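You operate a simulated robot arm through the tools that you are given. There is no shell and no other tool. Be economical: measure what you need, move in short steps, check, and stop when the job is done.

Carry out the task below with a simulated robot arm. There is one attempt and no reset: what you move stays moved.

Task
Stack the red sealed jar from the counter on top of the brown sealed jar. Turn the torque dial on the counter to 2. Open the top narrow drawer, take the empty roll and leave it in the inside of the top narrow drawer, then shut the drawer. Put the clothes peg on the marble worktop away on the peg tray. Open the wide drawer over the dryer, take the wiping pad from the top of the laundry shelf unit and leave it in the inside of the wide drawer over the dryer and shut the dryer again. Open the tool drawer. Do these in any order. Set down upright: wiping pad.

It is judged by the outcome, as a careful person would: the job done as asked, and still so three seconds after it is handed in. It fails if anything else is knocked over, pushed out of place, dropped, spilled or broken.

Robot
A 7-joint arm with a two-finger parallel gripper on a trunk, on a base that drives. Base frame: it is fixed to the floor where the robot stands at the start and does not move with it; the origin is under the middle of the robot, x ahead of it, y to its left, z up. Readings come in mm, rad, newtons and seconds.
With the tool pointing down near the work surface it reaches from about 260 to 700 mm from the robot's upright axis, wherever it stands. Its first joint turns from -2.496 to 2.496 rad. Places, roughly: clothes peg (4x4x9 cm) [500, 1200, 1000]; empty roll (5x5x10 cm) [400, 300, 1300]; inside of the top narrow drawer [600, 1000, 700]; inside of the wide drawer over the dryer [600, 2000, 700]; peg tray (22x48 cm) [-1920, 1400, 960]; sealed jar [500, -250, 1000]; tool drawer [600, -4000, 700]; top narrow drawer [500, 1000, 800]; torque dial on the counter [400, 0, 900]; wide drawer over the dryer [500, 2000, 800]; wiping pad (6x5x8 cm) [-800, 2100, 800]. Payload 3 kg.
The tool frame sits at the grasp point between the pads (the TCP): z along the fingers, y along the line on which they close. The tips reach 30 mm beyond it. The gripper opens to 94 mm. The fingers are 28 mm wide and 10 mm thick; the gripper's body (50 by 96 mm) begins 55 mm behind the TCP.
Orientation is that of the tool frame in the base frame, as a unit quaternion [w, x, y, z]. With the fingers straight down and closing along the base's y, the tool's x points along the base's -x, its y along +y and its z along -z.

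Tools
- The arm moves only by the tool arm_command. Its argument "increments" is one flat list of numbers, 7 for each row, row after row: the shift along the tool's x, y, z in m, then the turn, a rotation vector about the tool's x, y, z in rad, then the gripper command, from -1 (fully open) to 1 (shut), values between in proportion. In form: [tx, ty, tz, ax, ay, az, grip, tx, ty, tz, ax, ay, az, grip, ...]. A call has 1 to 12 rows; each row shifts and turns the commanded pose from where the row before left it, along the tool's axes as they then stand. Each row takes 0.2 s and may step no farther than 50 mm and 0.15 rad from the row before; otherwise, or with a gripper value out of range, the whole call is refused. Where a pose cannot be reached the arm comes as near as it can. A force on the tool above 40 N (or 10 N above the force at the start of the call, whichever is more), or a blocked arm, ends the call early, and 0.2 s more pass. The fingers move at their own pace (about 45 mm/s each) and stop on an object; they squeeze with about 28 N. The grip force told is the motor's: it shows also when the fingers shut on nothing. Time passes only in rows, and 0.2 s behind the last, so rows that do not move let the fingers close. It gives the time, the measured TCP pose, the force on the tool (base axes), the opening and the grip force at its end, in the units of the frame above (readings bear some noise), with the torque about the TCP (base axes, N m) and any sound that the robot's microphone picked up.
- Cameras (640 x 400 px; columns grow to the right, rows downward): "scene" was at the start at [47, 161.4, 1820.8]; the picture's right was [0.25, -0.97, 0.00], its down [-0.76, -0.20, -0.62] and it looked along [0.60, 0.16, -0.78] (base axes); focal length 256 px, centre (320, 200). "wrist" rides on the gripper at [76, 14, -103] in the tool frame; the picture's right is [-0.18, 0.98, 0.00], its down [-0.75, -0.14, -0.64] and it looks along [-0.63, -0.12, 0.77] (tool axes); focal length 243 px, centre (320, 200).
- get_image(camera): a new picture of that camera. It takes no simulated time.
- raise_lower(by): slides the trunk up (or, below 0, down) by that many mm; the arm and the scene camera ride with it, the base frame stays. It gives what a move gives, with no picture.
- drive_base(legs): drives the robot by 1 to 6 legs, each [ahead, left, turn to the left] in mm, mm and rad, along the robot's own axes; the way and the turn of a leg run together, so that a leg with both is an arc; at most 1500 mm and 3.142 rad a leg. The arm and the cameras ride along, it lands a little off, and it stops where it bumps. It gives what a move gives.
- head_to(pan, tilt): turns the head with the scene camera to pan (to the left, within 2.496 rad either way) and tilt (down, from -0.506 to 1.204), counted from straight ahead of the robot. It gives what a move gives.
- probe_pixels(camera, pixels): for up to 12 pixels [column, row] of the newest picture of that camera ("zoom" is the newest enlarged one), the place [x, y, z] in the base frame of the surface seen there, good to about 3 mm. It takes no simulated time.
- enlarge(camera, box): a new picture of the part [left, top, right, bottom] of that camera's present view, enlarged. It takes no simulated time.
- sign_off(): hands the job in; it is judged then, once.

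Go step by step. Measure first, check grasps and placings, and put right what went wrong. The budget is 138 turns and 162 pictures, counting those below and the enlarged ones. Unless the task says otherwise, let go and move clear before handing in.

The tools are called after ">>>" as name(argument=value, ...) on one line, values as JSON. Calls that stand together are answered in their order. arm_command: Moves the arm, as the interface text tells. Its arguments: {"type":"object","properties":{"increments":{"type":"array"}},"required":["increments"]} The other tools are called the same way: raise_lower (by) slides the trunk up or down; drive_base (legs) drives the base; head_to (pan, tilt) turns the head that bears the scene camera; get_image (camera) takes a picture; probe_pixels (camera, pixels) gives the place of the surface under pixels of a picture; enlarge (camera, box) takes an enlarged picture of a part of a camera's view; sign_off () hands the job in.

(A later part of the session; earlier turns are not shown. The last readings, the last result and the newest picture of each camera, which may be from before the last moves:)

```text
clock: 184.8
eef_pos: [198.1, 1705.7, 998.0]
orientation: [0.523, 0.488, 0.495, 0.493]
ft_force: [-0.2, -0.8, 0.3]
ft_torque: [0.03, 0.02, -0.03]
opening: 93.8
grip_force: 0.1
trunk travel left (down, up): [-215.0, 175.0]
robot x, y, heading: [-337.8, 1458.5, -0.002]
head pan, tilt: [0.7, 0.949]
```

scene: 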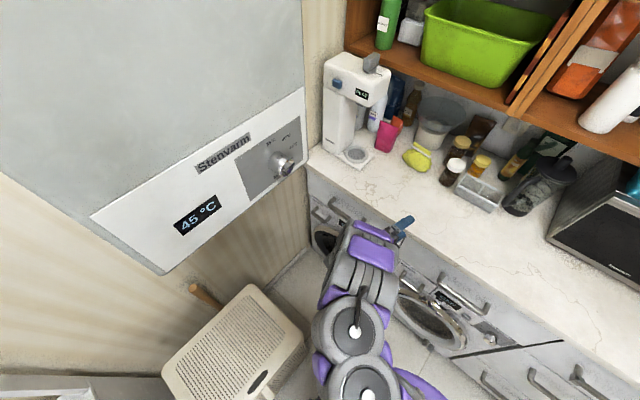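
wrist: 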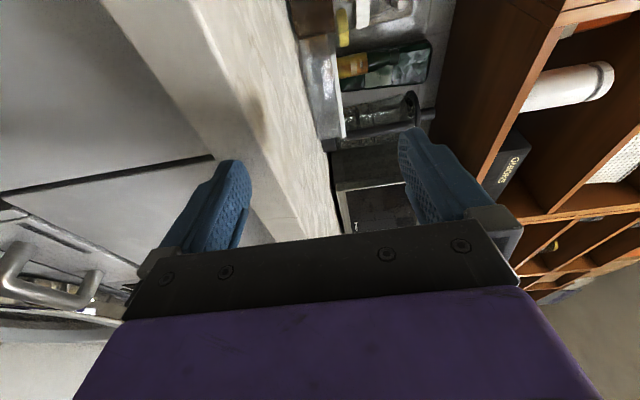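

Orientation restored. I move to the handle height with y≈1900 while drawing in.

>>> arm_command(increments=[0, 0, 0, 0.033, 0.023, 0.037, -1, 0.033, -0.031, -0.016, 0, 0, 0, -1, 0.033, -0.031, -0.016, 0, 0, 0, -1, 0.033, -0.031, -0.016, 0, 0, 0, -1, 0.033, -0.031, -0.016, 0, 0, 0, -1, 0.033, -0.031, -0.016, 0, 0, 0, -1, 0.033, -0.031, -0.016, 0, 0, 0, -1, 0, 0, 0, 0, 0, 0, -1])

>>> get_image(camera="wrist")

>>> get_image(camera="scene")

```text
clock: 186.6
eef_pos: [106.9, 1894.2, 825.4]
orientation: [0.499, 0.5, 0.501, 0.5]
ft_force: [-0.1, 0.6, 0.1]
ft_torque: [-0.01, 0.02, 0.0]
opening: 93.9
grip_force: 0.0
out of reach, approached as far as the arm can: row 7
trunk travel left (down, up): [-215.0, 175.0]
robot x, y, heading: [-336.4, 1457.1, 0.007]
head pan, tilt: [0.7, 0.949]
```

```text
71 pictures are left
```

wrist: 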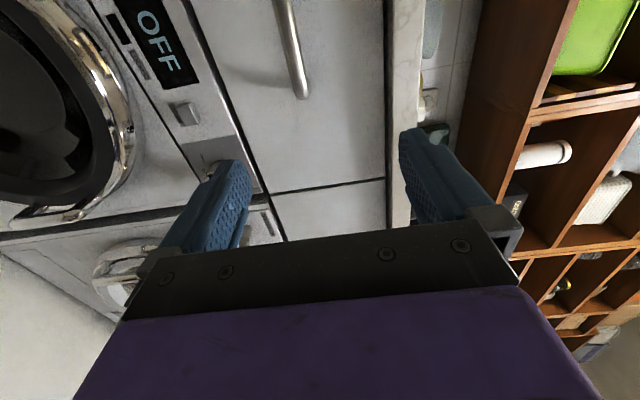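

```text
70 pictures are left
```

scene: 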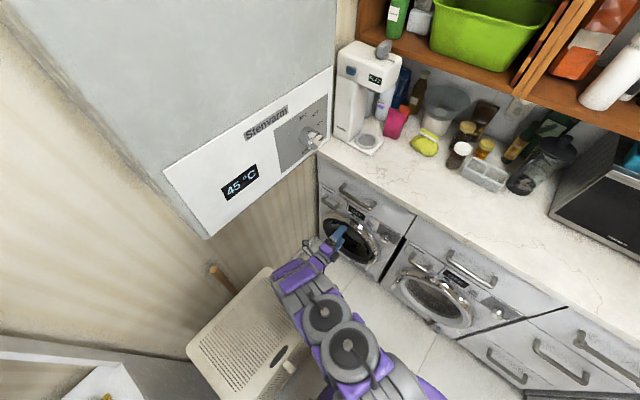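

Square and in line. Lower trunk 17 mm, then drive ahead 205 and 22 left so the bar lies between the fingers.

>>> raise_lower(by=-17)

>>> drive_base(legs=[[160, 22, 0]])

>>> get_image(camera="wrist")

```text
clock: 187.2
eef_pos: [106.5, 1894.5, 808.4]
orientation: [0.5, 0.499, 0.5, 0.5]
ft_force: [-0.1, 0.3, -0.8]
ft_torque: [-0.01, -0.03, -0.02]
opening: 94.0
grip_force: 0.0
trunk travel left (down, up): [-198.0, 192.0]
robot x, y, heading: [-336.7, 1455.0, 0.002]
head pan, tilt: [0.7, 0.949]
```

```text
clock: 188.7
eef_pos: [267.6, 1914.2, 809.1]
orientation: [0.5, 0.501, 0.5, 0.5]
ft_force: [-0.7, 0.2, -0.4]
ft_torque: [-0.01, -0.01, -0.01]
opening: 93.9
grip_force: 0.0
trunk travel left (down, up): [-198.0, 192.0]
robot x, y, heading: [-176.0, 1477.6, 0.001]
head pan, tilt: [0.7, 0.949]
```

```text
69 pictures are left
```

wrist: 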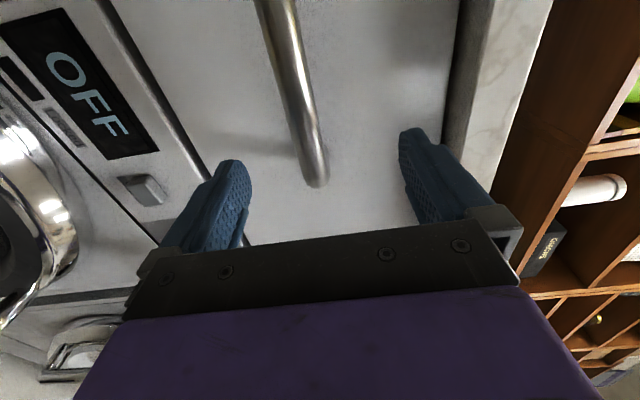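

Forward another 46 mm, then close on the bar.

>>> drive_base(legs=[[46, 8, 0]])

>>> arm_command(increments=[0, 0, 0, 0, 0, 0, 0, 0, 0, 0, 0, 0, 0, 0.4, 0, 0, 0, 0, 0, 0, 1, 0, 0, 0, 0, 0, 0, 1, 0, 0, 0, 0, 0, 0, 1, 0, 0, 0, 0, 0, 0, 1])

>>> get_image(camera="wrist")

```text
clock: 189.6
eef_pos: [313.1, 1917.5, 809.9]
orientation: [0.5, 0.501, 0.499, 0.501]
ft_force: [0.2, 0.2, -0.2]
ft_torque: [0.0, -0.03, 0.01]
opening: 93.9
grip_force: 0.1
trunk travel left (down, up): [-198.0, 192.0]
robot x, y, heading: [-130.6, 1487.8, 0.001]
head pan, tilt: [0.7, 0.949]
```

```text
clock: 190.8
eef_pos: [306.8, 1914.2, 804.0]
orientation: [0.494, 0.503, 0.507, 0.496]
ft_force: [-8.8, 2.5, -55.0]
ft_torque: [0.5, 0.34, 0.5]
opening: 25.2
grip_force: 27.7
trunk travel left (down, up): [-198.0, 192.0]
robot x, y, heading: [-135.0, 1484.2, 0.004]
head pan, tilt: [0.7, 0.949]
stopped in row 5: the force on the tool passed its limit at 44 N (the readings are from after the stop); the commanded pose is now the measured one
```

```text
68 pictures are left
```

wrist: 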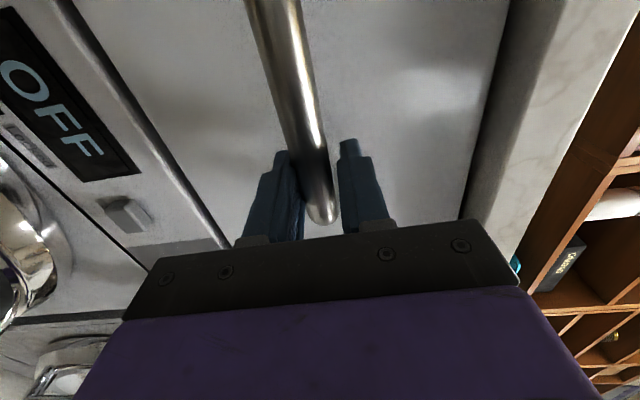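

The lower finger bears on the bar first; I move down in steps while closing.

>>> arm_command(increments=[0, -0.003, 0, 0, 0, 0, 0.4, 0, -0.003, 0, 0, 0, 0, 0.5, 0, 0, 0, 0, 0, 0, 0.6])

>>> arm_command(increments=[0, 0, 0, 0, 0, 0, 1, 0, 0, 0, 0, 0, 0, 1, 0, 0, 0, 0, 0, 0, 1])

```text
clock: 191.6
eef_pos: [308.9, 1910.2, 803.8]
orientation: [0.498, 0.503, 0.5, 0.499]
ft_force: [-14.7, -4.5, -15.9]
ft_torque: [-0.3, 0.21, -0.1]
opening: 28.2
grip_force: 8.7
trunk travel left (down, up): [-198.0, 192.0]
robot x, y, heading: [-134.1, 1482.8, -0.003]
head pan, tilt: [0.7, 0.949]
```

```text
clock: 192.2
eef_pos: [306.9, 1909.7, 801.2]
orientation: [0.495, 0.504, 0.504, 0.497]
ft_force: [-0.9, 6.4, -30.3]
ft_torque: [-0.39, 0.28, 1.2]
opening: 19.7
grip_force: 42.2
trunk travel left (down, up): [-198.0, 192.0]
robot x, y, heading: [-132.4, 1486.9, -0.005]
head pan, tilt: [0.7, 0.949]
stopped in row 3: the force on the tool passed its limit at 41 N (the readings are from after the stop); the commanded pose is now the measured one
```

Gripped. Lower a few mm more to relieve, then pull back with the base.

>>> arm_command(increments=[0, -0.003, 0, 0, 0, 0, 1, 0, -0.002, 0, 0, 0, 0, 1, 0, 0, 0, 0, 0, 0, 1])

>>> drive_base(legs=[[-270, 0, 0]])

>>> get_image(camera="scene")

```text
clock: 193.0
eef_pos: [307.0, 1909.0, 800.5]
orientation: [0.496, 0.504, 0.5, 0.5]
ft_force: [-8.1, 18.9, -13.7]
ft_torque: [-1.18, 0.12, 0.15]
opening: 19.6
grip_force: 44.9
trunk travel left (down, up): [-198.0, 192.0]
robot x, y, heading: [-136.1, 1489.2, -0.0]
head pan, tilt: [0.7, 0.949]
```

```text
clock: 194.9
eef_pos: [31.0, 1909.5, 800.7]
orientation: [0.495, 0.504, 0.501, 0.5]
ft_force: [-0.6, 28.8, 3.4]
ft_torque: [-0.82, 0.0, 0.09]
opening: 20.0
grip_force: 45.5
trunk travel left (down, up): [-198.0, 192.0]
robot x, y, heading: [-408.7, 1487.1, 0.002]
head pan, tilt: [0.7, 0.949]
```

```text
67 pictures are left
```

scene: 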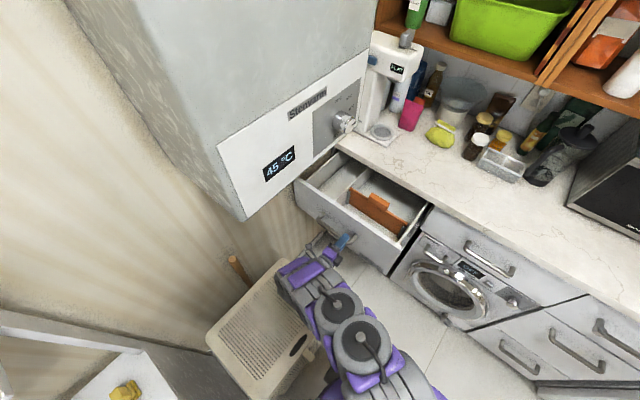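

The drawer is open ~276 mm, with a wooden divider inside. Release and back off.

>>> arm_command(increments=[0, 0, 0, 0, 0, 0, -1, 0, 0, 0, 0, 0, 0, -1, 0, 0, 0, 0, 0, 0, -1, 0, 0, 0, 0, 0, 0, -1, 0, 0, 0, 0, 0, 0, -1])

>>> drive_base(legs=[[-110, -20, 0]])

>>> enlarge(camera="scene", box=[280, 130, 460, 260])

>>> get_image(camera="scene")

```text
clock: 196.1
eef_pos: [31.3, 1899.8, 805.8]
orientation: [0.492, 0.508, 0.497, 0.503]
ft_force: [-0.4, 1.3, 0.2]
ft_torque: [0.01, -0.02, -0.01]
opening: 94.0
grip_force: 0.1
trunk travel left (down, up): [-198.0, 192.0]
robot x, y, heading: [-413.8, 1484.9, -0.0]
head pan, tilt: [0.7, 0.949]
```

```text
clock: 197.3
eef_pos: [-82.5, 1887.6, 803.7]
orientation: [0.494, 0.504, 0.499, 0.503]
ft_force: [0.0, -1.0, 0.3]
ft_torque: [0.0, 0.04, 0.03]
opening: 94.1
grip_force: 0.0
trunk travel left (down, up): [-198.0, 192.0]
robot x, y, heading: [-524.9, 1471.6, 0.001]
head pan, tilt: [0.7, 0.949]
```

```text
3.08 times, centred on (370, 195) of scene
```

zoom: 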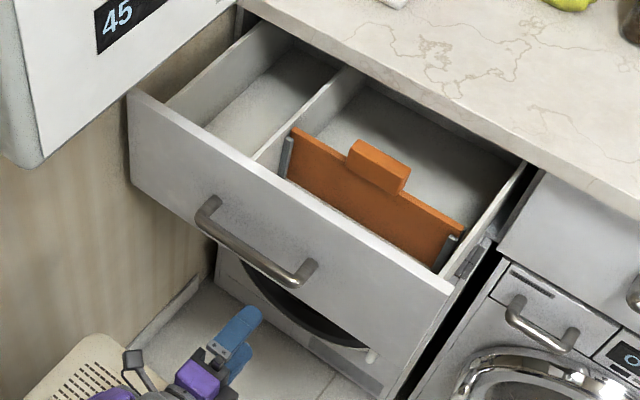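

```text
65 pictures are left
```

scene: 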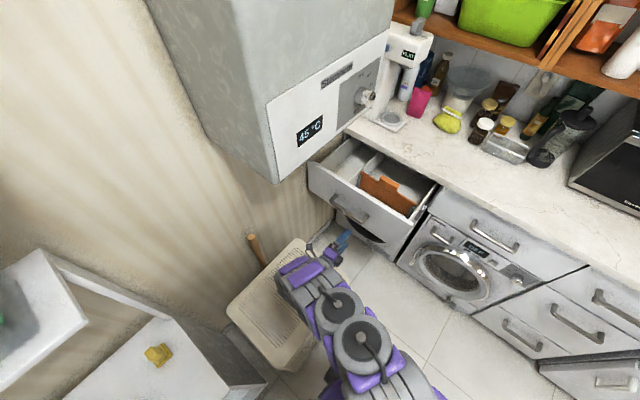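

I probe the drawer interior: floor behind the divider, divider, and compartments.

>>> probe_pixels(camera="zoom", pixels=[[420, 150], [470, 190], [380, 125], [290, 135], [455, 235], [380, 160], [330, 80], [250, 110], [510, 160], [280, 160], [440, 290], [130, 95]])

```text
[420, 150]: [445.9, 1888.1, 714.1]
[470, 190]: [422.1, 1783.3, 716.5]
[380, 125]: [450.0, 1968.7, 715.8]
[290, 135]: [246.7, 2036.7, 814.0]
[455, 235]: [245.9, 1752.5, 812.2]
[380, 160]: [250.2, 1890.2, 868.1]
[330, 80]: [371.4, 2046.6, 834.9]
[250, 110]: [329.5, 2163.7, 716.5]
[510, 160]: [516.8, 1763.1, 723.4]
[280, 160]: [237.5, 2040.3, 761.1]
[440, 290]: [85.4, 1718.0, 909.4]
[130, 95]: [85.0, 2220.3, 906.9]
```

The section between front panel (x≈95) and divider (x≈246), y 1725–2040, floor ≈715, will take the pad. Now recover the arm: raise, swing to the front, turn tool down.

>>> raise_lower(by=190)

>>> arm_command(increments=[-0.042, 0.01, 0.018, 0, 0, 0, -1, -0.042, 0.01, 0.018, 0, 0, 0, -1, -0.042, 0.01, 0.018, 0, 0, 0, -1, -0.042, 0.01, 0.018, 0, 0, 0, -1, -0.042, 0.01, 0.018, 0, 0, 0, -1, -0.042, 0.01, 0.018, 0, 0, 0, -1])

>>> arm_command(increments=[0, 0.0, 0, 0.0806, 0.0806, -0.0806, -1, 0, 0, 0, 0.0806, 0.0806, -0.0806, -1, 0, 0, 0, 0.0806, 0.0806, -0.0806, -1, 0, 0, 0, 0.0806, 0.0806, -0.0806, -1, 0, 0, 0, 0.0806, 0.0806, -0.0806, -1, 0, 0, 0, 0.0806, 0.0806, -0.0806, -1, 0, 0, 0, 0.0806, 0.0806, -0.0806, -1, 0, 0, 0, 0.0806, 0.0806, -0.0806, -1, 0, 0, 0, 0.0806, 0.0806, -0.0806, -1, 0, 0, 0, 0.0806, 0.0806, -0.0806, -1, 0, 0, 0, 0.0806, 0.0806, -0.0806, -1, 0, 0, 0, 0.0806, 0.0806, -0.0806, -1])

>>> arm_command(increments=[0, 0, 0, 0.0806, 0.0806, -0.0806, -1, 0, 0, 0, 0.0806, 0.0806, -0.0806, -1, 0, 0, 0, 0.0806, 0.0806, -0.0806, -1, 0, 0, 0, 0, 0, 0, -1])

```text
clock: 199.4
eef_pos: [-81.6, 1879.6, 997.3]
orientation: [0.491, 0.508, 0.497, 0.505]
ft_force: [-0.2, 0.2, -0.1]
ft_torque: [0.0, -0.02, 0.03]
opening: 93.9
grip_force: 0.1
trunk travel left (down, up): [-388.0, 2.0]
robot x, y, heading: [-522.3, 1467.1, -0.001]
head pan, tilt: [0.7, 0.949]
```

```text
clock: 200.8
eef_pos: [27.4, 1622.5, 1052.6]
orientation: [0.49, 0.509, 0.496, 0.505]
ft_force: [0.0, 0.4, -0.5]
ft_torque: [0.02, -0.01, 0.01]
opening: 94.0
grip_force: 0.2
trunk travel left (down, up): [-388.0, 2.0]
robot x, y, heading: [-526.0, 1466.8, 0.0]
head pan, tilt: [0.7, 0.949]
```

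```text
clock: 203.4
eef_pos: [27.9, 1626.4, 1049.3]
orientation: [0.113, 0.121, 0.978, 0.13]
ft_force: [-0.8, 0.6, -0.2]
ft_torque: [-0.01, -0.02, -0.01]
opening: 94.1
grip_force: 0.0
trunk travel left (down, up): [-388.0, 2.0]
robot x, y, heading: [-524.1, 1463.8, -0.005]
head pan, tilt: [0.7, 0.949]
```

```text
clock: 204.4
eef_pos: [26.7, 1624.3, 1050.6]
orientation: [-0.005, -0.001, 1.0, 0.013]
ft_force: [-0.1, -0.9, -0.4]
ft_torque: [0.04, 0.03, 0.03]
opening: 94.2
grip_force: 0.0
out of reach, approached as far as the arm can: row 1
trunk travel left (down, up): [-388.0, 2.0]
robot x, y, heading: [-529.5, 1468.6, -0.0]
head pan, tilt: [0.7, 0.949]
```

Tool is down again. I centre the arm, correct tilt, move to (−762,1250) and turn to face the shelf unit (+y).

>>> arm_command(increments=[0, -0.045, 0, 0.026, 0, 0, -1, 0, -0.045, 0, 0, 0, 0, -1, 0, -0.045, 0, 0, 0, 0, -1, 0, -0.015, -0.02, 0, 0, 0, -1, 0, 0, -0.03, 0, 0, 0, -1])

>>> drive_base(legs=[[-233, -220, 0], [0, 0, 1.571]])

>>> head_to(pan=0.1, tilt=0.75)

>>> get_image(camera="scene")

>>> get_image(camera="wrist")

```text
clock: 205.6
eef_pos: [25.7, 1478.5, 1097.6]
orientation: [-0.006, -0.002, 1.0, -0.002]
ft_force: [-0.2, -0.1, 0.9]
ft_torque: [-0.01, -0.02, 0.02]
opening: 94.0
grip_force: 0.0
trunk travel left (down, up): [-388.0, 2.0]
robot x, y, heading: [-523.8, 1466.9, -0.0]
head pan, tilt: [0.7, 0.949]
```

```text
clock: 211.6
eef_pos: [-761.3, 1795.3, 1097.4]
orientation: [0.004, 0.712, -0.702, 0.003]
ft_force: [0.7, -0.1, -0.5]
ft_torque: [-0.04, -0.02, -0.03]
opening: 93.8
grip_force: 0.0
trunk travel left (down, up): [-388.0, 2.0]
robot x, y, heading: [-751.7, 1247.1, 1.579]
head pan, tilt: [0.7, 0.949]
```

```text
clock: 212.6
eef_pos: [-758.2, 1793.2, 1099.4]
orientation: [0.004, 0.711, -0.703, 0.001]
ft_force: [0.6, 0.0, 0.8]
ft_torque: [-0.04, 0.01, 0.03]
opening: 94.2
grip_force: 0.1
trunk travel left (down, up): [-388.0, 2.0]
robot x, y, heading: [-750.5, 1246.9, 1.584]
head pan, tilt: [0.099, 0.75]
```

```text
64 pictures are left
```

scene: 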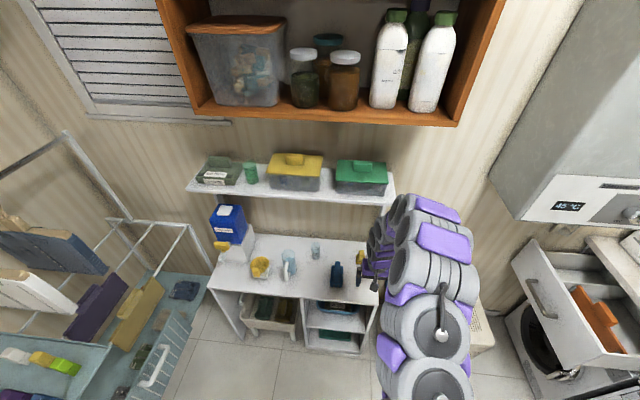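

```text
63 pictures are left
```

wrist: 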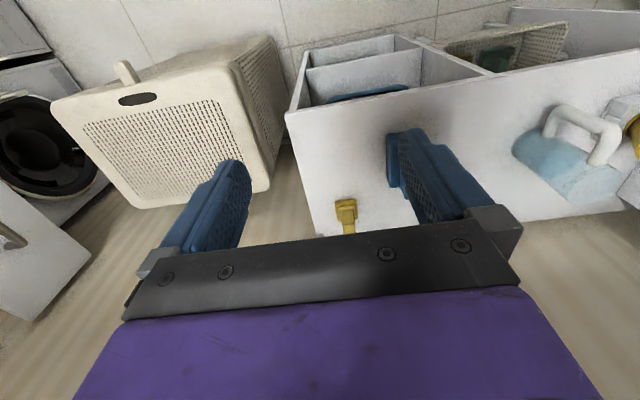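

I probe the pad (346,212), upper shelf edges (300,200),(385,203), wall cabinet bottom edge (330,118), and unit edges.

>>> probe_pixels(camera="scene", pixels=[[300, 198], [385, 203], [392, 185], [330, 122], [455, 122], [336, 275], [360, 290], [350, 250]])

>>> enlarge(camera="wrist", box=[280, 140, 440, 240])

>>> probe_pixels(camera="zoom", pixels=[[230, 275], [310, 275], [265, 255], [265, 300], [280, 320], [270, 350], [300, 310], [450, 30], [200, 340], [370, 330]])

```text
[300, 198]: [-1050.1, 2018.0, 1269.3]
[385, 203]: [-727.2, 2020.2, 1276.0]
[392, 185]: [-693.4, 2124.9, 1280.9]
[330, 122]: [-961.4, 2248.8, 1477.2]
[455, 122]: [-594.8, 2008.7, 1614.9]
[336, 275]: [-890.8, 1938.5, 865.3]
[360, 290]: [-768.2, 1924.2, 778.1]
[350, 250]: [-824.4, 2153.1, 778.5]
```

```text
4.00 times, centred on (360, 190) of wrist
```

zoom: 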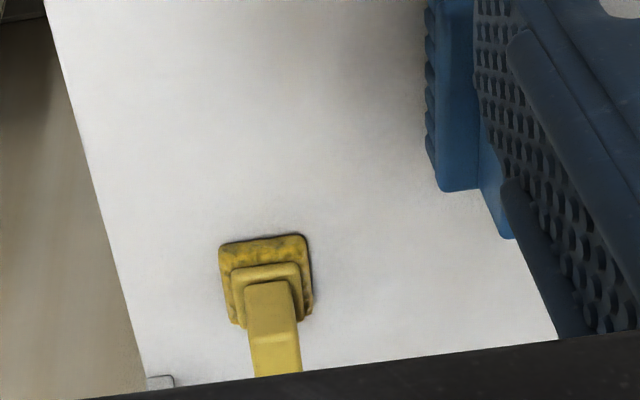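

```text
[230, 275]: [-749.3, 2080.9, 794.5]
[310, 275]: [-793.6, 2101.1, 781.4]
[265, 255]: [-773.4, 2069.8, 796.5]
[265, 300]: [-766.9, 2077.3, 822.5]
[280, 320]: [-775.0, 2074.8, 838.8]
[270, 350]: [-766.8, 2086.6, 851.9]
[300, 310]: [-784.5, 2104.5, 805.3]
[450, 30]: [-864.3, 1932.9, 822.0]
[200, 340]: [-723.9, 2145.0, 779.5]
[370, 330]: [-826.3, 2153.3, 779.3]
```

The upper shelf (z≈1270, y≥2018) overhangs the pad at y≈2085. I probe my own arm links to see how tall the wrist stands above the TCP.

>>> enlarge(camera="scene", box=[340, 170, 500, 290])

>>> probe_pixels(camera="scene", pixels=[[375, 265], [375, 245], [385, 225], [400, 200], [420, 205], [440, 235], [440, 290], [435, 345], [450, 215], [375, 285]])

```text
3.33 times, centred on (420, 230) of scene
```

zoom: 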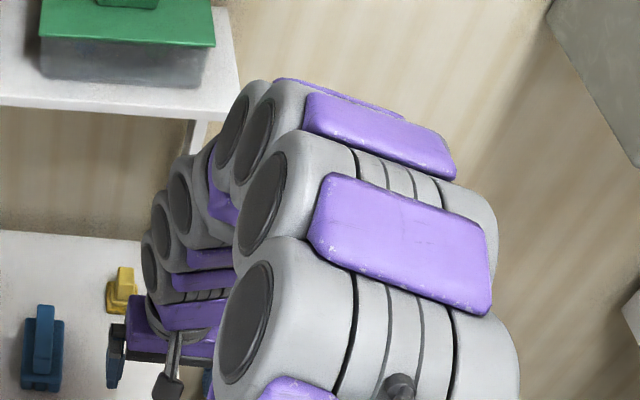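

```text
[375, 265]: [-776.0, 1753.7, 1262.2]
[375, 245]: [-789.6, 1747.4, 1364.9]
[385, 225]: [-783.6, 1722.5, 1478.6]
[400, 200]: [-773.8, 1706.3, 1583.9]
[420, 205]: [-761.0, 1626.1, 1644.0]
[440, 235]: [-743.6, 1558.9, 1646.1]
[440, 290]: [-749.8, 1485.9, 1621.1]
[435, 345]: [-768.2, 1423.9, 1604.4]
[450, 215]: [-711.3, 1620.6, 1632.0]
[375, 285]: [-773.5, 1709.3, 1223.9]
```

The arm stands ~490 mm straight up above the TCP, so it would hit the upper shelf; I'll tilt the tool 30° forward for this pick and placement. Tilt, then lower the trunk.

>>> arm_command(increments=[0, 0, 0, 0, -0.131, 0, 0, 0, 0, 0, 0, -0.131, 0, 0, 0, 0, 0, 0, -0.131, 0, 0, 0, 0, 0, 0, -0.131, 0, 0, 0, 0, 0, 0, 0, 0, 0])

>>> raise_lower(by=-200)

>>> get_image(camera="wrist")

>>> get_image(camera="scene")

```text
clock: 213.8
eef_pos: [-763.8, 1793.0, 1100.1]
orientation: [-0.18, 0.687, -0.68, -0.183]
ft_force: [0.0, -0.6, -0.5]
ft_torque: [-0.01, 0.01, 0.0]
opening: 47.1
grip_force: 0.1
trunk travel left (down, up): [-388.0, 2.0]
robot x, y, heading: [-750.1, 1246.7, 1.579]
head pan, tilt: [0.099, 0.75]
```

```text
clock: 216.0
eef_pos: [-763.9, 1792.7, 899.6]
orientation: [-0.179, 0.687, -0.68, -0.182]
ft_force: [0.3, -0.1, 0.1]
ft_torque: [-0.01, 0.02, -0.03]
opening: 46.9
grip_force: 0.1
trunk travel left (down, up): [-188.0, 202.0]
robot x, y, heading: [-753.0, 1251.6, 1.582]
head pan, tilt: [0.099, 0.75]
```

```text
60 pictures are left
```

wrist: 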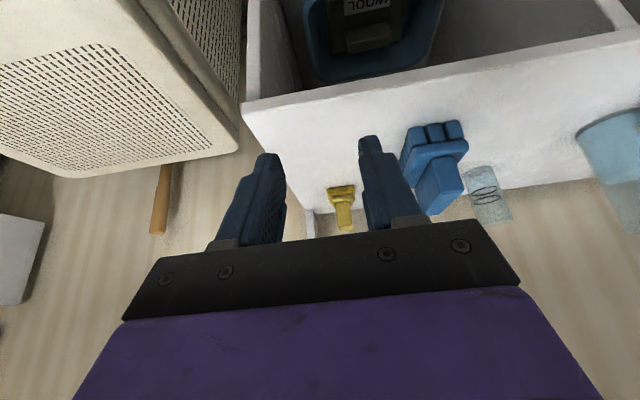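

```text
59 pictures are left
```

scene: 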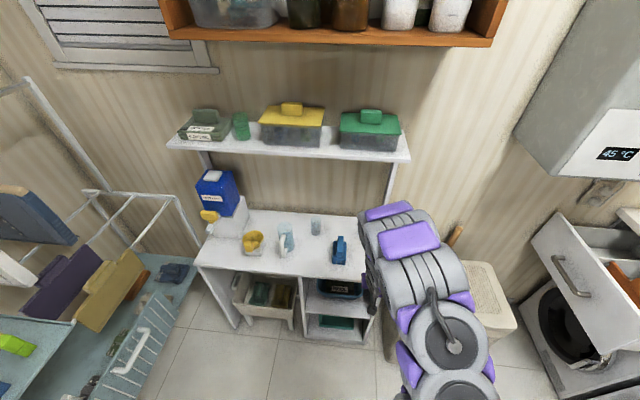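

I probe the arm's highest points against the shelf, and the pad handle in the wrist view.

>>> probe_pixels(camera="scene", pixels=[[388, 208], [375, 220], [370, 250], [372, 280], [405, 240], [440, 340], [400, 158]])

>>> enlarge(camera="wrist", box=[290, 150, 410, 240])

>>> probe_pixels(camera="zoom", pixels=[[270, 290], [240, 280], [310, 270], [275, 340], [305, 395], [275, 395], [290, 380], [320, 380], [205, 210], [345, 205], [250, 240], [330, 230]])

```text
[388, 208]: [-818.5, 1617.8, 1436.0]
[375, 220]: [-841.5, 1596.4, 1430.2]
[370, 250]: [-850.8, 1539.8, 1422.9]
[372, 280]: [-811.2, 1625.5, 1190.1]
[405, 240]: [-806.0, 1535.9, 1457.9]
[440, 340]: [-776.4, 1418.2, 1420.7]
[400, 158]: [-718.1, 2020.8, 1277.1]
```

```text
4.44 times, centred on (350, 195) of wrist
```

zoom: 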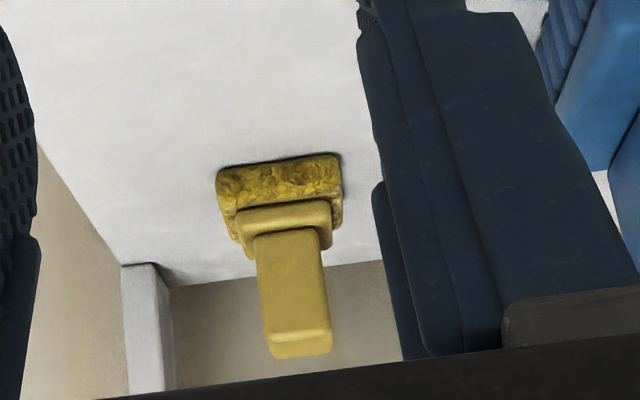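

```text
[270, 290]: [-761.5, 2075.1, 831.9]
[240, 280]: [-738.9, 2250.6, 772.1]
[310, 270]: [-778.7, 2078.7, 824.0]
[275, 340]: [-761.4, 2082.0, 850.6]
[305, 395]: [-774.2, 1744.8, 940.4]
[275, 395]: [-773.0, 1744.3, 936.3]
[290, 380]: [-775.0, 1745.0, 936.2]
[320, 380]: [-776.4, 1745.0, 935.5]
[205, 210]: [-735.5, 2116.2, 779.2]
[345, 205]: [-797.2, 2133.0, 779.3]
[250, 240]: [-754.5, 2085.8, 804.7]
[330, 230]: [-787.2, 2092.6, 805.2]
```

Clearances: arm front stays ~60 mm short of the shelf. I drive 230 mm ahead, then extend 55 mm above the pad handle (centre about (−770,2082), top 852).

>>> drive_base(legs=[[230, 5, 0]])

>>> get_image(camera="wrist")

>>> get_image(camera="scene")

```text
clock: 217.7
eef_pos: [-772.8, 2022.6, 899.1]
orientation: [-0.179, 0.689, -0.678, -0.183]
ft_force: [-0.6, 0.3, -0.2]
ft_torque: [-0.01, -0.04, 0.01]
opening: 47.1
grip_force: 0.0
trunk travel left (down, up): [-188.0, 202.0]
robot x, y, heading: [-754.4, 1477.7, 1.583]
head pan, tilt: [0.099, 0.75]
```

```text
57 pictures are left
```

wrist: 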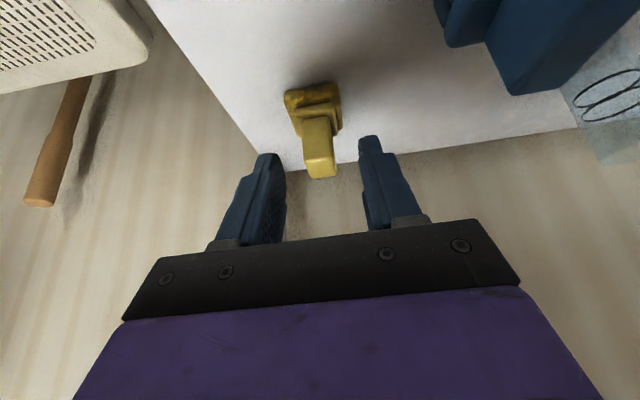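

```text
56 pictures are left
```

scene: 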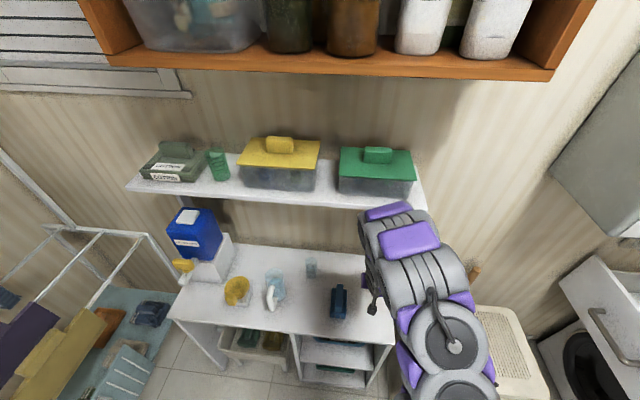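

The handle's top is at (320,160). I probe it and the arm/shelf gap.

>>> probe_pixels(camera="wrist", pixels=[[320, 168], [310, 165], [332, 160], [318, 150], [320, 140], [312, 125], [290, 100], [338, 95], [305, 175], [320, 177]])

>>> probe_pixels(camera="scene", pixels=[[388, 205], [395, 215], [365, 215], [400, 203], [366, 235]])

```text
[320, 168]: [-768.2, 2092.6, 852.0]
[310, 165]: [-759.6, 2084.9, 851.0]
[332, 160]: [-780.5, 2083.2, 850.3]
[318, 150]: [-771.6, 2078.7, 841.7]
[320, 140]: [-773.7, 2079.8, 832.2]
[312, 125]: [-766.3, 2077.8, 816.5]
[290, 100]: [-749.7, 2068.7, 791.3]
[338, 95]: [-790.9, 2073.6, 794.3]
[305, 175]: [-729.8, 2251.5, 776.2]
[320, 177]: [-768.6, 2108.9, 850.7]
```

```text
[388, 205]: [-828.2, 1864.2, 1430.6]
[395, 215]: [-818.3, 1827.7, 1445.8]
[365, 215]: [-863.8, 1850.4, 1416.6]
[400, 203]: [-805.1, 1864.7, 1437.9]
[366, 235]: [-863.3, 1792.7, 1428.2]
```

Handle centre (−770,2094), 24 mm wide, top 851. I open wider, extend 64 mm, then descend vertically 51 mm.

>>> arm_command(increments=[0, 0, 0, 0, 0, 0, -0.4, -0.0277, -0.0015, 0.016, 0, 0, 0, -0.4, -0.0277, -0.0015, 0.016, 0, 0, 0, -0.4, 0, 0, 0, 0, 0, 0, -0.4])

>>> get_image(camera="wrist")

```text
clock: 218.7
eef_pos: [-769.8, 2085.3, 899.5]
orientation: [-0.179, 0.688, -0.679, -0.183]
ft_force: [0.1, -0.2, 0.5]
ft_torque: [-0.03, 0.01, 0.0]
opening: 65.7
grip_force: 0.1
trunk travel left (down, up): [-188.0, 202.0]
robot x, y, heading: [-756.2, 1478.4, 1.586]
head pan, tilt: [0.099, 0.75]
```

```text
55 pictures are left
```

wrist: 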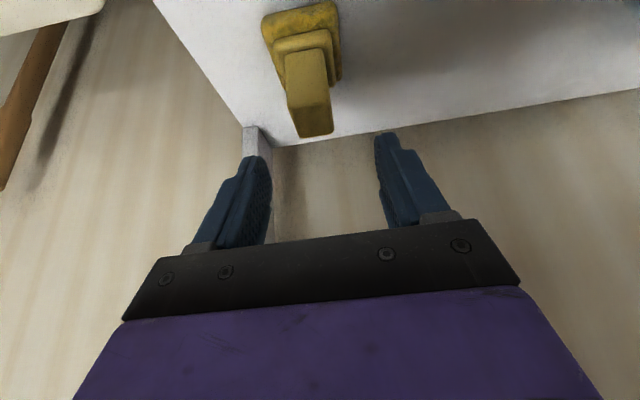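

Descend 51 mm vertically in steps and look.

>>> arm_command(increments=[0.0085, 0, 0.0147, 0, 0, 0, -0.4, 0.0085, 0, 0.0147, 0, 0, 0, -0.4, 0.0085, 0, 0.0147, 0, 0, 0, -0.4, 0, 0, 0, 0, 0, 0, -0.4])

>>> get_image(camera="wrist")

```text
clock: 219.7
eef_pos: [-770.0, 2083.9, 851.0]
orientation: [-0.18, 0.688, -0.679, -0.182]
ft_force: [0.5, 0.3, 0.5]
ft_torque: [0.02, 0.02, -0.03]
opening: 65.8
grip_force: 0.1
trunk travel left (down, up): [-188.0, 202.0]
robot x, y, heading: [-763.8, 1474.7, 1.583]
head pan, tilt: [0.099, 0.75]
```

```text
54 pictures are left
```

wrist: 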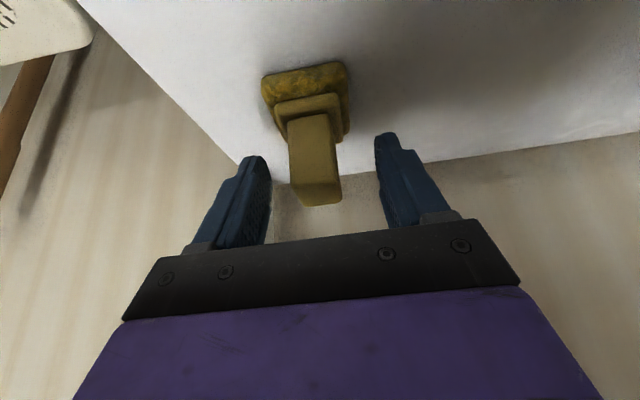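

Handle sits between the fingers; 4 mm lower and close.

>>> arm_command(increments=[0.002, 0, 0.0035, 0, 0, 0, -0.4, 0, 0, 0, 0, 0, 0, 0, 0, 0, 0, 0, 0, 0, 0.3, 0, 0, 0, 0, 0, 0, 0.7, 0, 0, 0, 0, 0, 0, 1, 0, 0, 0, 0, 0, 0, 1])

>>> get_image(camera="wrist")

```text
clock: 221.1
eef_pos: [-770.7, 2086.2, 845.4]
orientation: [-0.18, 0.688, -0.679, -0.183]
ft_force: [0.6, -0.2, 0.1]
ft_torque: [-0.01, -0.05, 0.05]
opening: 29.9
grip_force: 28.3
trunk travel left (down, up): [-188.0, 202.0]
robot x, y, heading: [-756.6, 1476.1, 1.588]
head pan, tilt: [0.099, 0.75]
```

```text
53 pictures are left
```

wrist: 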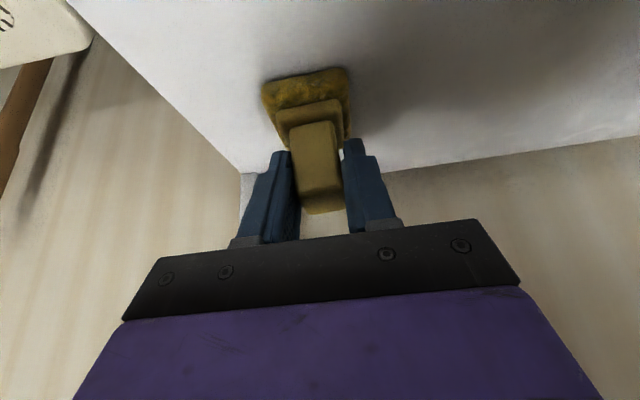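

Gripped at 30 mm. Lift 60 mm vertically, then back out 330 mm.

>>> arm_command(increments=[-0.0075, 0, -0.013, 0, 0, 0, 1, -0.01, 0, -0.0173, 0, 0, 0, 1, -0.0125, 0, -0.0217, 0, 0, 0, 1, 0, 0, 0, 0, 0, 0, 1])

>>> drive_base(legs=[[-330, 0, 0]])

>>> get_image(camera="wrist")

>>> get_image(camera="scene")

```text
clock: 222.1
eef_pos: [-771.6, 2083.9, 904.7]
orientation: [-0.179, 0.689, -0.679, -0.182]
ft_force: [0.3, -1.4, -0.7]
ft_torque: [-0.03, 0.0, 0.01]
opening: 29.7
grip_force: 27.9
trunk travel left (down, up): [-188.0, 202.0]
robot x, y, heading: [-755.0, 1479.7, 1.586]
head pan, tilt: [0.099, 0.75]
```

```text
clock: 224.2
eef_pos: [-767.5, 1759.6, 905.8]
orientation: [-0.18, 0.688, -0.679, -0.182]
ft_force: [0.1, -0.1, -0.8]
ft_torque: [-0.06, 0.01, -0.01]
opening: 29.6
grip_force: 28.0
trunk travel left (down, up): [-188.0, 202.0]
robot x, y, heading: [-755.1, 1151.9, 1.588]
head pan, tilt: [0.099, 0.75]
```

```text
52 pictures are left
```

wrist: 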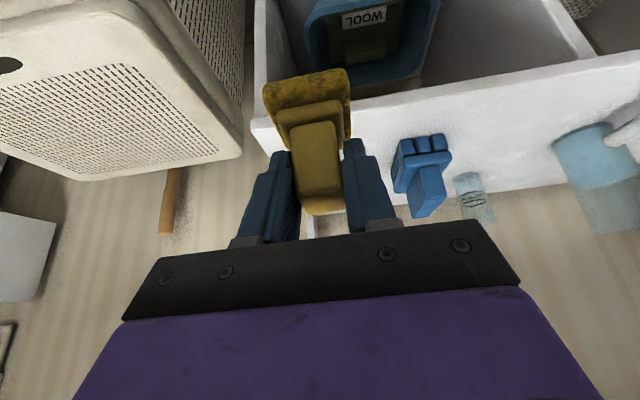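

```text
51 pictures are left
```

scene: 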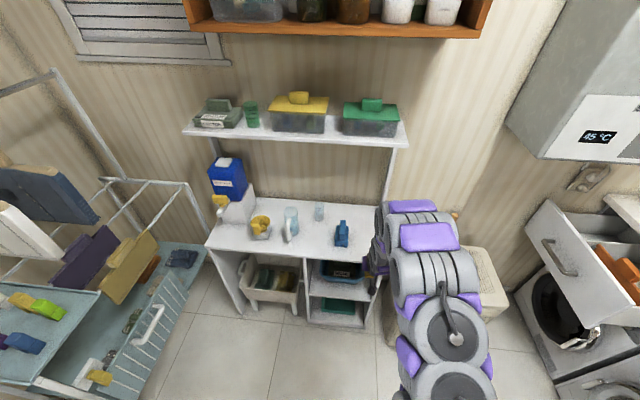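

Pad held upright, base 67 mm below the TCP. I raise the trunk 170 mm and drive right along +x toward the open dryer drawer.

>>> raise_lower(by=170)

>>> drive_base(legs=[[0, -780, -0.017]])

>>> head_to(pan=-0.2, tilt=0.95)

>>> get_image(camera="scene")

>>> get_image(camera="wrist")

```text
clock: 226.2
eef_pos: [-766.9, 1757.1, 1075.9]
orientation: [-0.18, 0.688, -0.679, -0.183]
ft_force: [0.0, -0.2, -1.6]
ft_torque: [0.0, -0.04, 0.0]
opening: 29.2
grip_force: 27.7
trunk travel left (down, up): [-358.0, 32.0]
robot x, y, heading: [-755.1, 1150.9, 1.581]
head pan, tilt: [0.099, 0.75]
```

```text
clock: 230.3
eef_pos: [24.3, 1760.6, 1076.3]
orientation: [0.183, -0.68, 0.686, 0.181]
ft_force: [-0.9, 0.3, -1.3]
ft_torque: [0.0, -0.02, -0.01]
opening: 29.3
grip_force: 28.5
trunk travel left (down, up): [-358.0, 32.0]
robot x, y, heading: [22.7, 1153.4, 1.557]
head pan, tilt: [0.099, 0.75]
```

```text
clock: 231.2
eef_pos: [25.7, 1757.4, 1078.7]
orientation: [0.183, -0.679, 0.687, 0.182]
ft_force: [0.0, 0.9, -1.6]
ft_torque: [-0.02, -0.02, 0.07]
opening: 29.4
grip_force: 28.2
trunk travel left (down, up): [-358.0, 32.0]
robot x, y, heading: [26.8, 1154.9, 1.558]
head pan, tilt: [-0.201, 0.949]
```

```text
50 pictures are left
```

scene: 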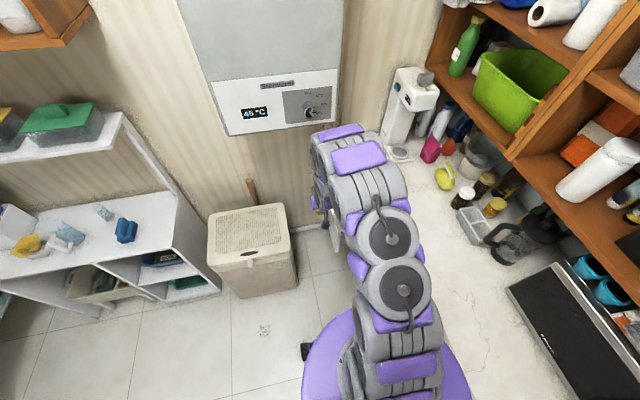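

```text
49 pictures are left
```

wrist: 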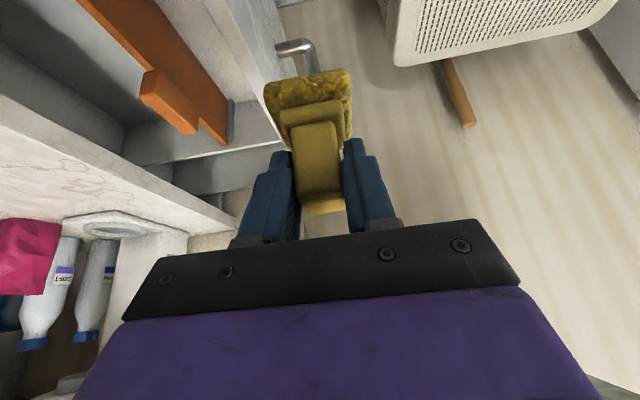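

I probe the boiler's right edge and the drawer's front panel/divider from this side.

>>> probe_pixels(camera="scene", pixels=[[335, 115], [225, 128], [330, 85]])

>>> probe_pixels(camera="wrist", pixels=[[262, 80], [275, 125], [240, 40], [190, 60], [165, 40], [225, 90], [175, 100], [245, 60], [150, 145], [215, 165]])

>>> enlarge(camera="wrist", box=[80, 0, 340, 170])

```text
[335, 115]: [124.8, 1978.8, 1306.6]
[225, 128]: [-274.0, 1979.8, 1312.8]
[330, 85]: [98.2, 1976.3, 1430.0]
```

```text
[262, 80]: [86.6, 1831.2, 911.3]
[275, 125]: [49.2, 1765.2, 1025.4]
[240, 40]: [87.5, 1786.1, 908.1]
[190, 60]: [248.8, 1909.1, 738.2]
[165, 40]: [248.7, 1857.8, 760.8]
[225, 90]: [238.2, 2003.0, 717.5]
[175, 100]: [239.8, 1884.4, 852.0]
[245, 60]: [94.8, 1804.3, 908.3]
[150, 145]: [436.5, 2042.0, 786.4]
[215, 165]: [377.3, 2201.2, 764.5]
```

```text
2.35 times, centred on (210, 85) of wrist
```

zoom: 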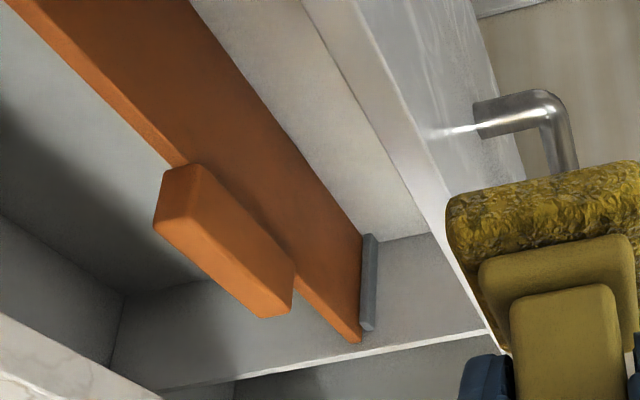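

Target (170,1960): between panel (inner x≈100) and divider (x≈240), past the divider's tab. Drive ahead 215 and right 35.

>>> drive_base(legs=[[215, -35, 0.013]])

>>> get_image(camera="scene")

```text
clock: 232.8
eef_pos: [56.7, 1973.9, 1077.2]
orientation: [0.181, -0.683, 0.684, 0.182]
ft_force: [-0.1, 0.5, -0.8]
ft_torque: [-0.05, -0.03, -0.02]
opening: 29.6
grip_force: 28.8
trunk travel left (down, up): [-358.0, 32.0]
robot x, y, heading: [59.9, 1368.8, 1.574]
head pan, tilt: [-0.201, 0.949]
```

```text
47 pictures are left
```

scene: 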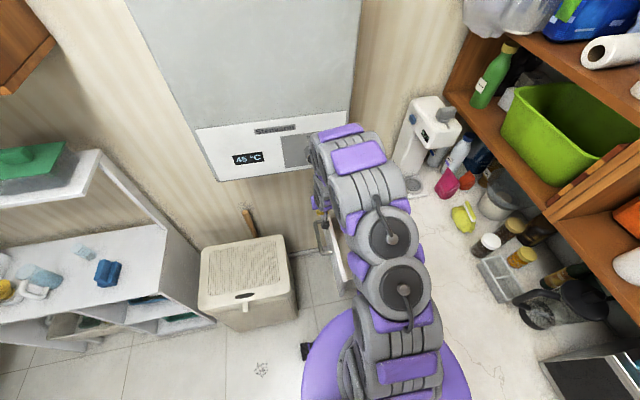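

Shift right 113 mm and back 12 mm with the arm.

>>> arm_command(increments=[0.0035, -0.038, -0.002, 0, 0, 0, 1, 0.0035, -0.038, -0.002, 0, 0, 0, 1, 0.0035, -0.037, -0.002, 0, 0, 0, 1, 0, 0, 0, 0, 0, 0, 1])

>>> get_image(camera="wrist")

```text
clock: 233.8
eef_pos: [171.2, 1960.6, 1077.2]
orientation: [0.182, -0.683, 0.684, 0.182]
ft_force: [0.0, 0.4, -0.8]
ft_torque: [0.0, 0.03, -0.02]
opening: 29.6
grip_force: 28.2
trunk travel left (down, up): [-358.0, 32.0]
robot x, y, heading: [62.2, 1368.8, 1.567]
head pan, tilt: [-0.201, 0.949]
```

```text
46 pictures are left
```

wrist: 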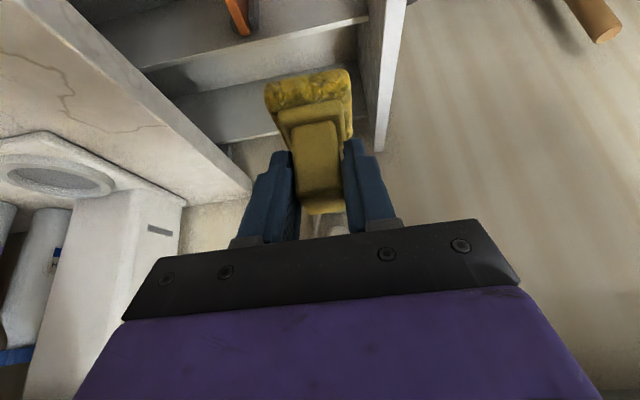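

Centred. Lower the trunk 220 mm and check.

>>> raise_lower(by=-220)

>>> get_image(camera="wrist")

>>> get_image(camera="scene")

```text
clock: 236.2
eef_pos: [171.7, 1960.4, 859.2]
orientation: [0.182, -0.683, 0.683, 0.183]
ft_force: [-0.1, 0.6, -0.9]
ft_torque: [0.01, 0.02, 0.02]
opening: 29.7
grip_force: 28.3
trunk travel left (down, up): [-138.0, 252.0]
robot x, y, heading: [61.9, 1374.8, 1.573]
head pan, tilt: [-0.201, 0.949]
```

```text
45 pictures are left
```

wrist: 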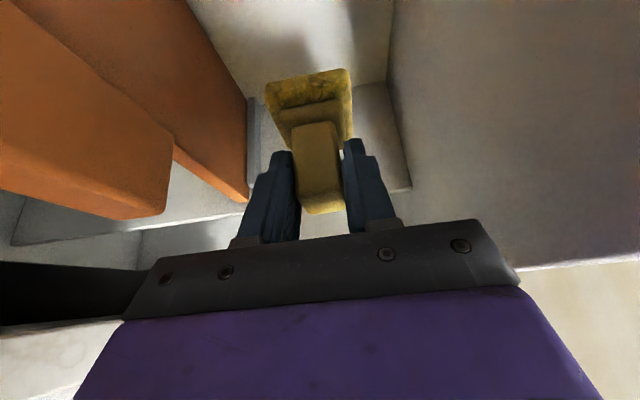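

```text
44 pictures are left
```

scene: 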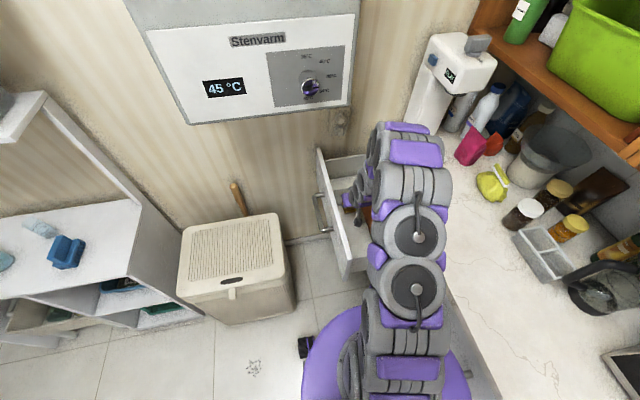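

Inside the section with clearance both sides. Lower another 62 mm.

>>> raise_lower(by=-62)

>>> get_image(camera="wrist")

```text
clock: 237.2
eef_pos: [171.6, 1960.6, 797.3]
orientation: [0.182, -0.682, 0.684, 0.184]
ft_force: [-0.1, 0.8, -0.5]
ft_torque: [-0.02, 0.0, -0.01]
opening: 29.5
grip_force: 27.8
trunk travel left (down, up): [-76.0, 314.0]
robot x, y, heading: [59.1, 1369.3, 1.566]
head pan, tilt: [-0.201, 0.949]
```

```text
43 pictures are left
```

wrist: 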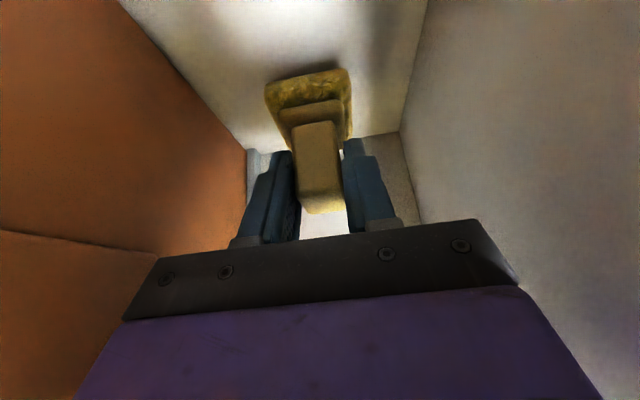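

Now 13 mm above the expected contact; fine steps down.

>>> arm_command(increments=[0.004, 0, 0.007, 0, 0, 0, 1, 0.0015, 0, 0.0026, 0, 0, 0, 1, 0, 0, 0, 0, 0, 0, 1])

>>> arm_command(increments=[0.0005, 0, 0.0009, 0, 0, 0, 1, 0.0005, 0, 0.0009, 0, 0, 0, 1, 0, 0, 0, 0, 0, 0, 1])

```text
clock: 238.0
eef_pos: [172.0, 1961.3, 785.9]
orientation: [0.181, -0.683, 0.684, 0.183]
ft_force: [-0.1, 0.6, -0.4]
ft_torque: [-0.01, 0.05, 0.02]
opening: 29.4
grip_force: 28.0
trunk travel left (down, up): [-76.0, 314.0]
robot x, y, heading: [60.8, 1368.4, 1.571]
head pan, tilt: [-0.201, 0.949]
```

```text
clock: 238.8
eef_pos: [171.6, 1960.1, 783.4]
orientation: [-0.181, 0.683, -0.683, -0.183]
ft_force: [0.4, 0.1, -1.1]
ft_torque: [-0.01, 0.02, 0.0]
opening: 29.3
grip_force: 27.7
trunk travel left (down, up): [-76.0, 314.0]
robot x, y, heading: [60.3, 1369.9, 1.568]
head pan, tilt: [-0.201, 0.949]
```

>>> arm_command(increments=[0.0005, 0, 0.0009, 0, 0, 0, 1, 0.0005, 0, 0.0009, 0, 0, 0, 1, 0, 0, 0, 0, 0, 0, 1])

>>> arm_command(increments=[0.0005, 0, 0.0009, 0, 0, 0, 1, 0, 0, 0, 0, 0, 0, 1])

```text
clock: 239.6
eef_pos: [172.1, 1960.9, 781.6]
orientation: [-0.181, 0.683, -0.683, -0.184]
ft_force: [-0.2, -0.8, -1.8]
ft_torque: [-0.01, 0.04, 0.0]
opening: 29.4
grip_force: 28.2
trunk travel left (down, up): [-76.0, 314.0]
robot x, y, heading: [60.3, 1375.3, 1.57]
head pan, tilt: [-0.201, 0.949]
```

```text
clock: 240.2
eef_pos: [172.0, 1960.6, 781.9]
orientation: [0.181, -0.683, 0.683, 0.184]
ft_force: [0.1, -0.5, -0.8]
ft_torque: [-0.02, -0.01, -0.05]
opening: 29.4
grip_force: 27.5
trunk travel left (down, up): [-76.0, 314.0]
robot x, y, heading: [61.8, 1371.4, 1.569]
head pan, tilt: [-0.201, 0.949]
```

Still only the pad's weight; continue down with 1 mm steps.

>>> arm_command(increments=[0.0005, 0, 0.0009, 0, 0, 0, 1, 0.0005, 0, 0.0009, 0, 0, 0, 1, 0, 0, 0, 0, 0, 0, 1])

>>> arm_command(increments=[0.0005, 0, 0.0009, 0, 0, 0, 1, 0.0005, 0, 0.0009, 0, 0, 0, 1, 0, 0, 0, 0, 0, 0, 1])

```text
clock: 241.0
eef_pos: [172.2, 1960.5, 780.5]
orientation: [-0.183, 0.683, -0.683, -0.185]
ft_force: [2.3, 1.0, 18.9]
ft_torque: [-0.34, 0.02, -0.01]
opening: 29.5
grip_force: 27.7
trunk travel left (down, up): [-76.0, 314.0]
robot x, y, heading: [59.6, 1366.0, 1.572]
head pan, tilt: [-0.201, 0.949]
```

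```text
clock: 241.8
eef_pos: [171.0, 1960.2, 777.6]
orientation: [0.184, -0.682, 0.683, 0.184]
ft_force: [0.9, 2.9, 21.9]
ft_torque: [0.28, -0.01, -0.01]
opening: 29.6
grip_force: 28.7
trunk travel left (down, up): [-76.0, 314.0]
robot x, y, heading: [58.4, 1369.7, 1.569]
head pan, tilt: [-0.201, 0.949]
```

Contact. Ease 2 mm, open to ~55 mm, rise vertically.

>>> arm_command(increments=[-0.001, 0, -0.0018, 0, 0, 0, 1, 0, 0, 0, 0, 0, 0, 0.2, 0, 0, 0, 0, 0, 0, 0, 0, 0, 0, 0, 0, 0, -0.2, 0, 0, 0, 0, 0, 0, -0.2, -0.01, 0, -0.0173, 0, 0, 0, -0.2, -0.02, 0, -0.0346, 0, 0, 0, -0.2])

>>> get_image(camera="wrist")

```text
clock: 243.4
eef_pos: [174.0, 1962.2, 840.3]
orientation: [0.181, -0.683, 0.684, 0.184]
ft_force: [-0.3, -0.3, -0.2]
ft_torque: [0.03, -0.01, 0.01]
opening: 56.5
grip_force: 0.2
trunk travel left (down, up): [-76.0, 314.0]
robot x, y, heading: [63.1, 1368.4, 1.57]
head pan, tilt: [-0.201, 0.949]
```

```text
42 pictures are left
```

wrist: 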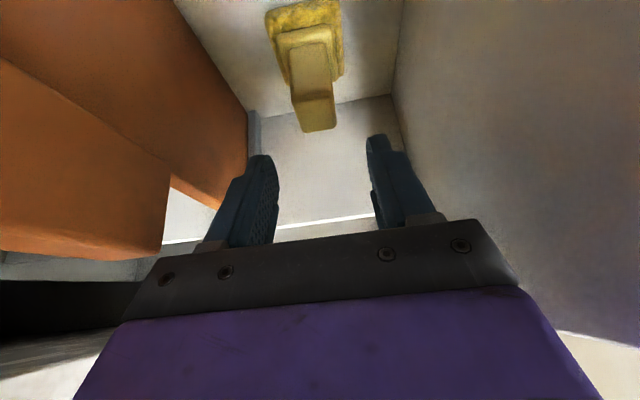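

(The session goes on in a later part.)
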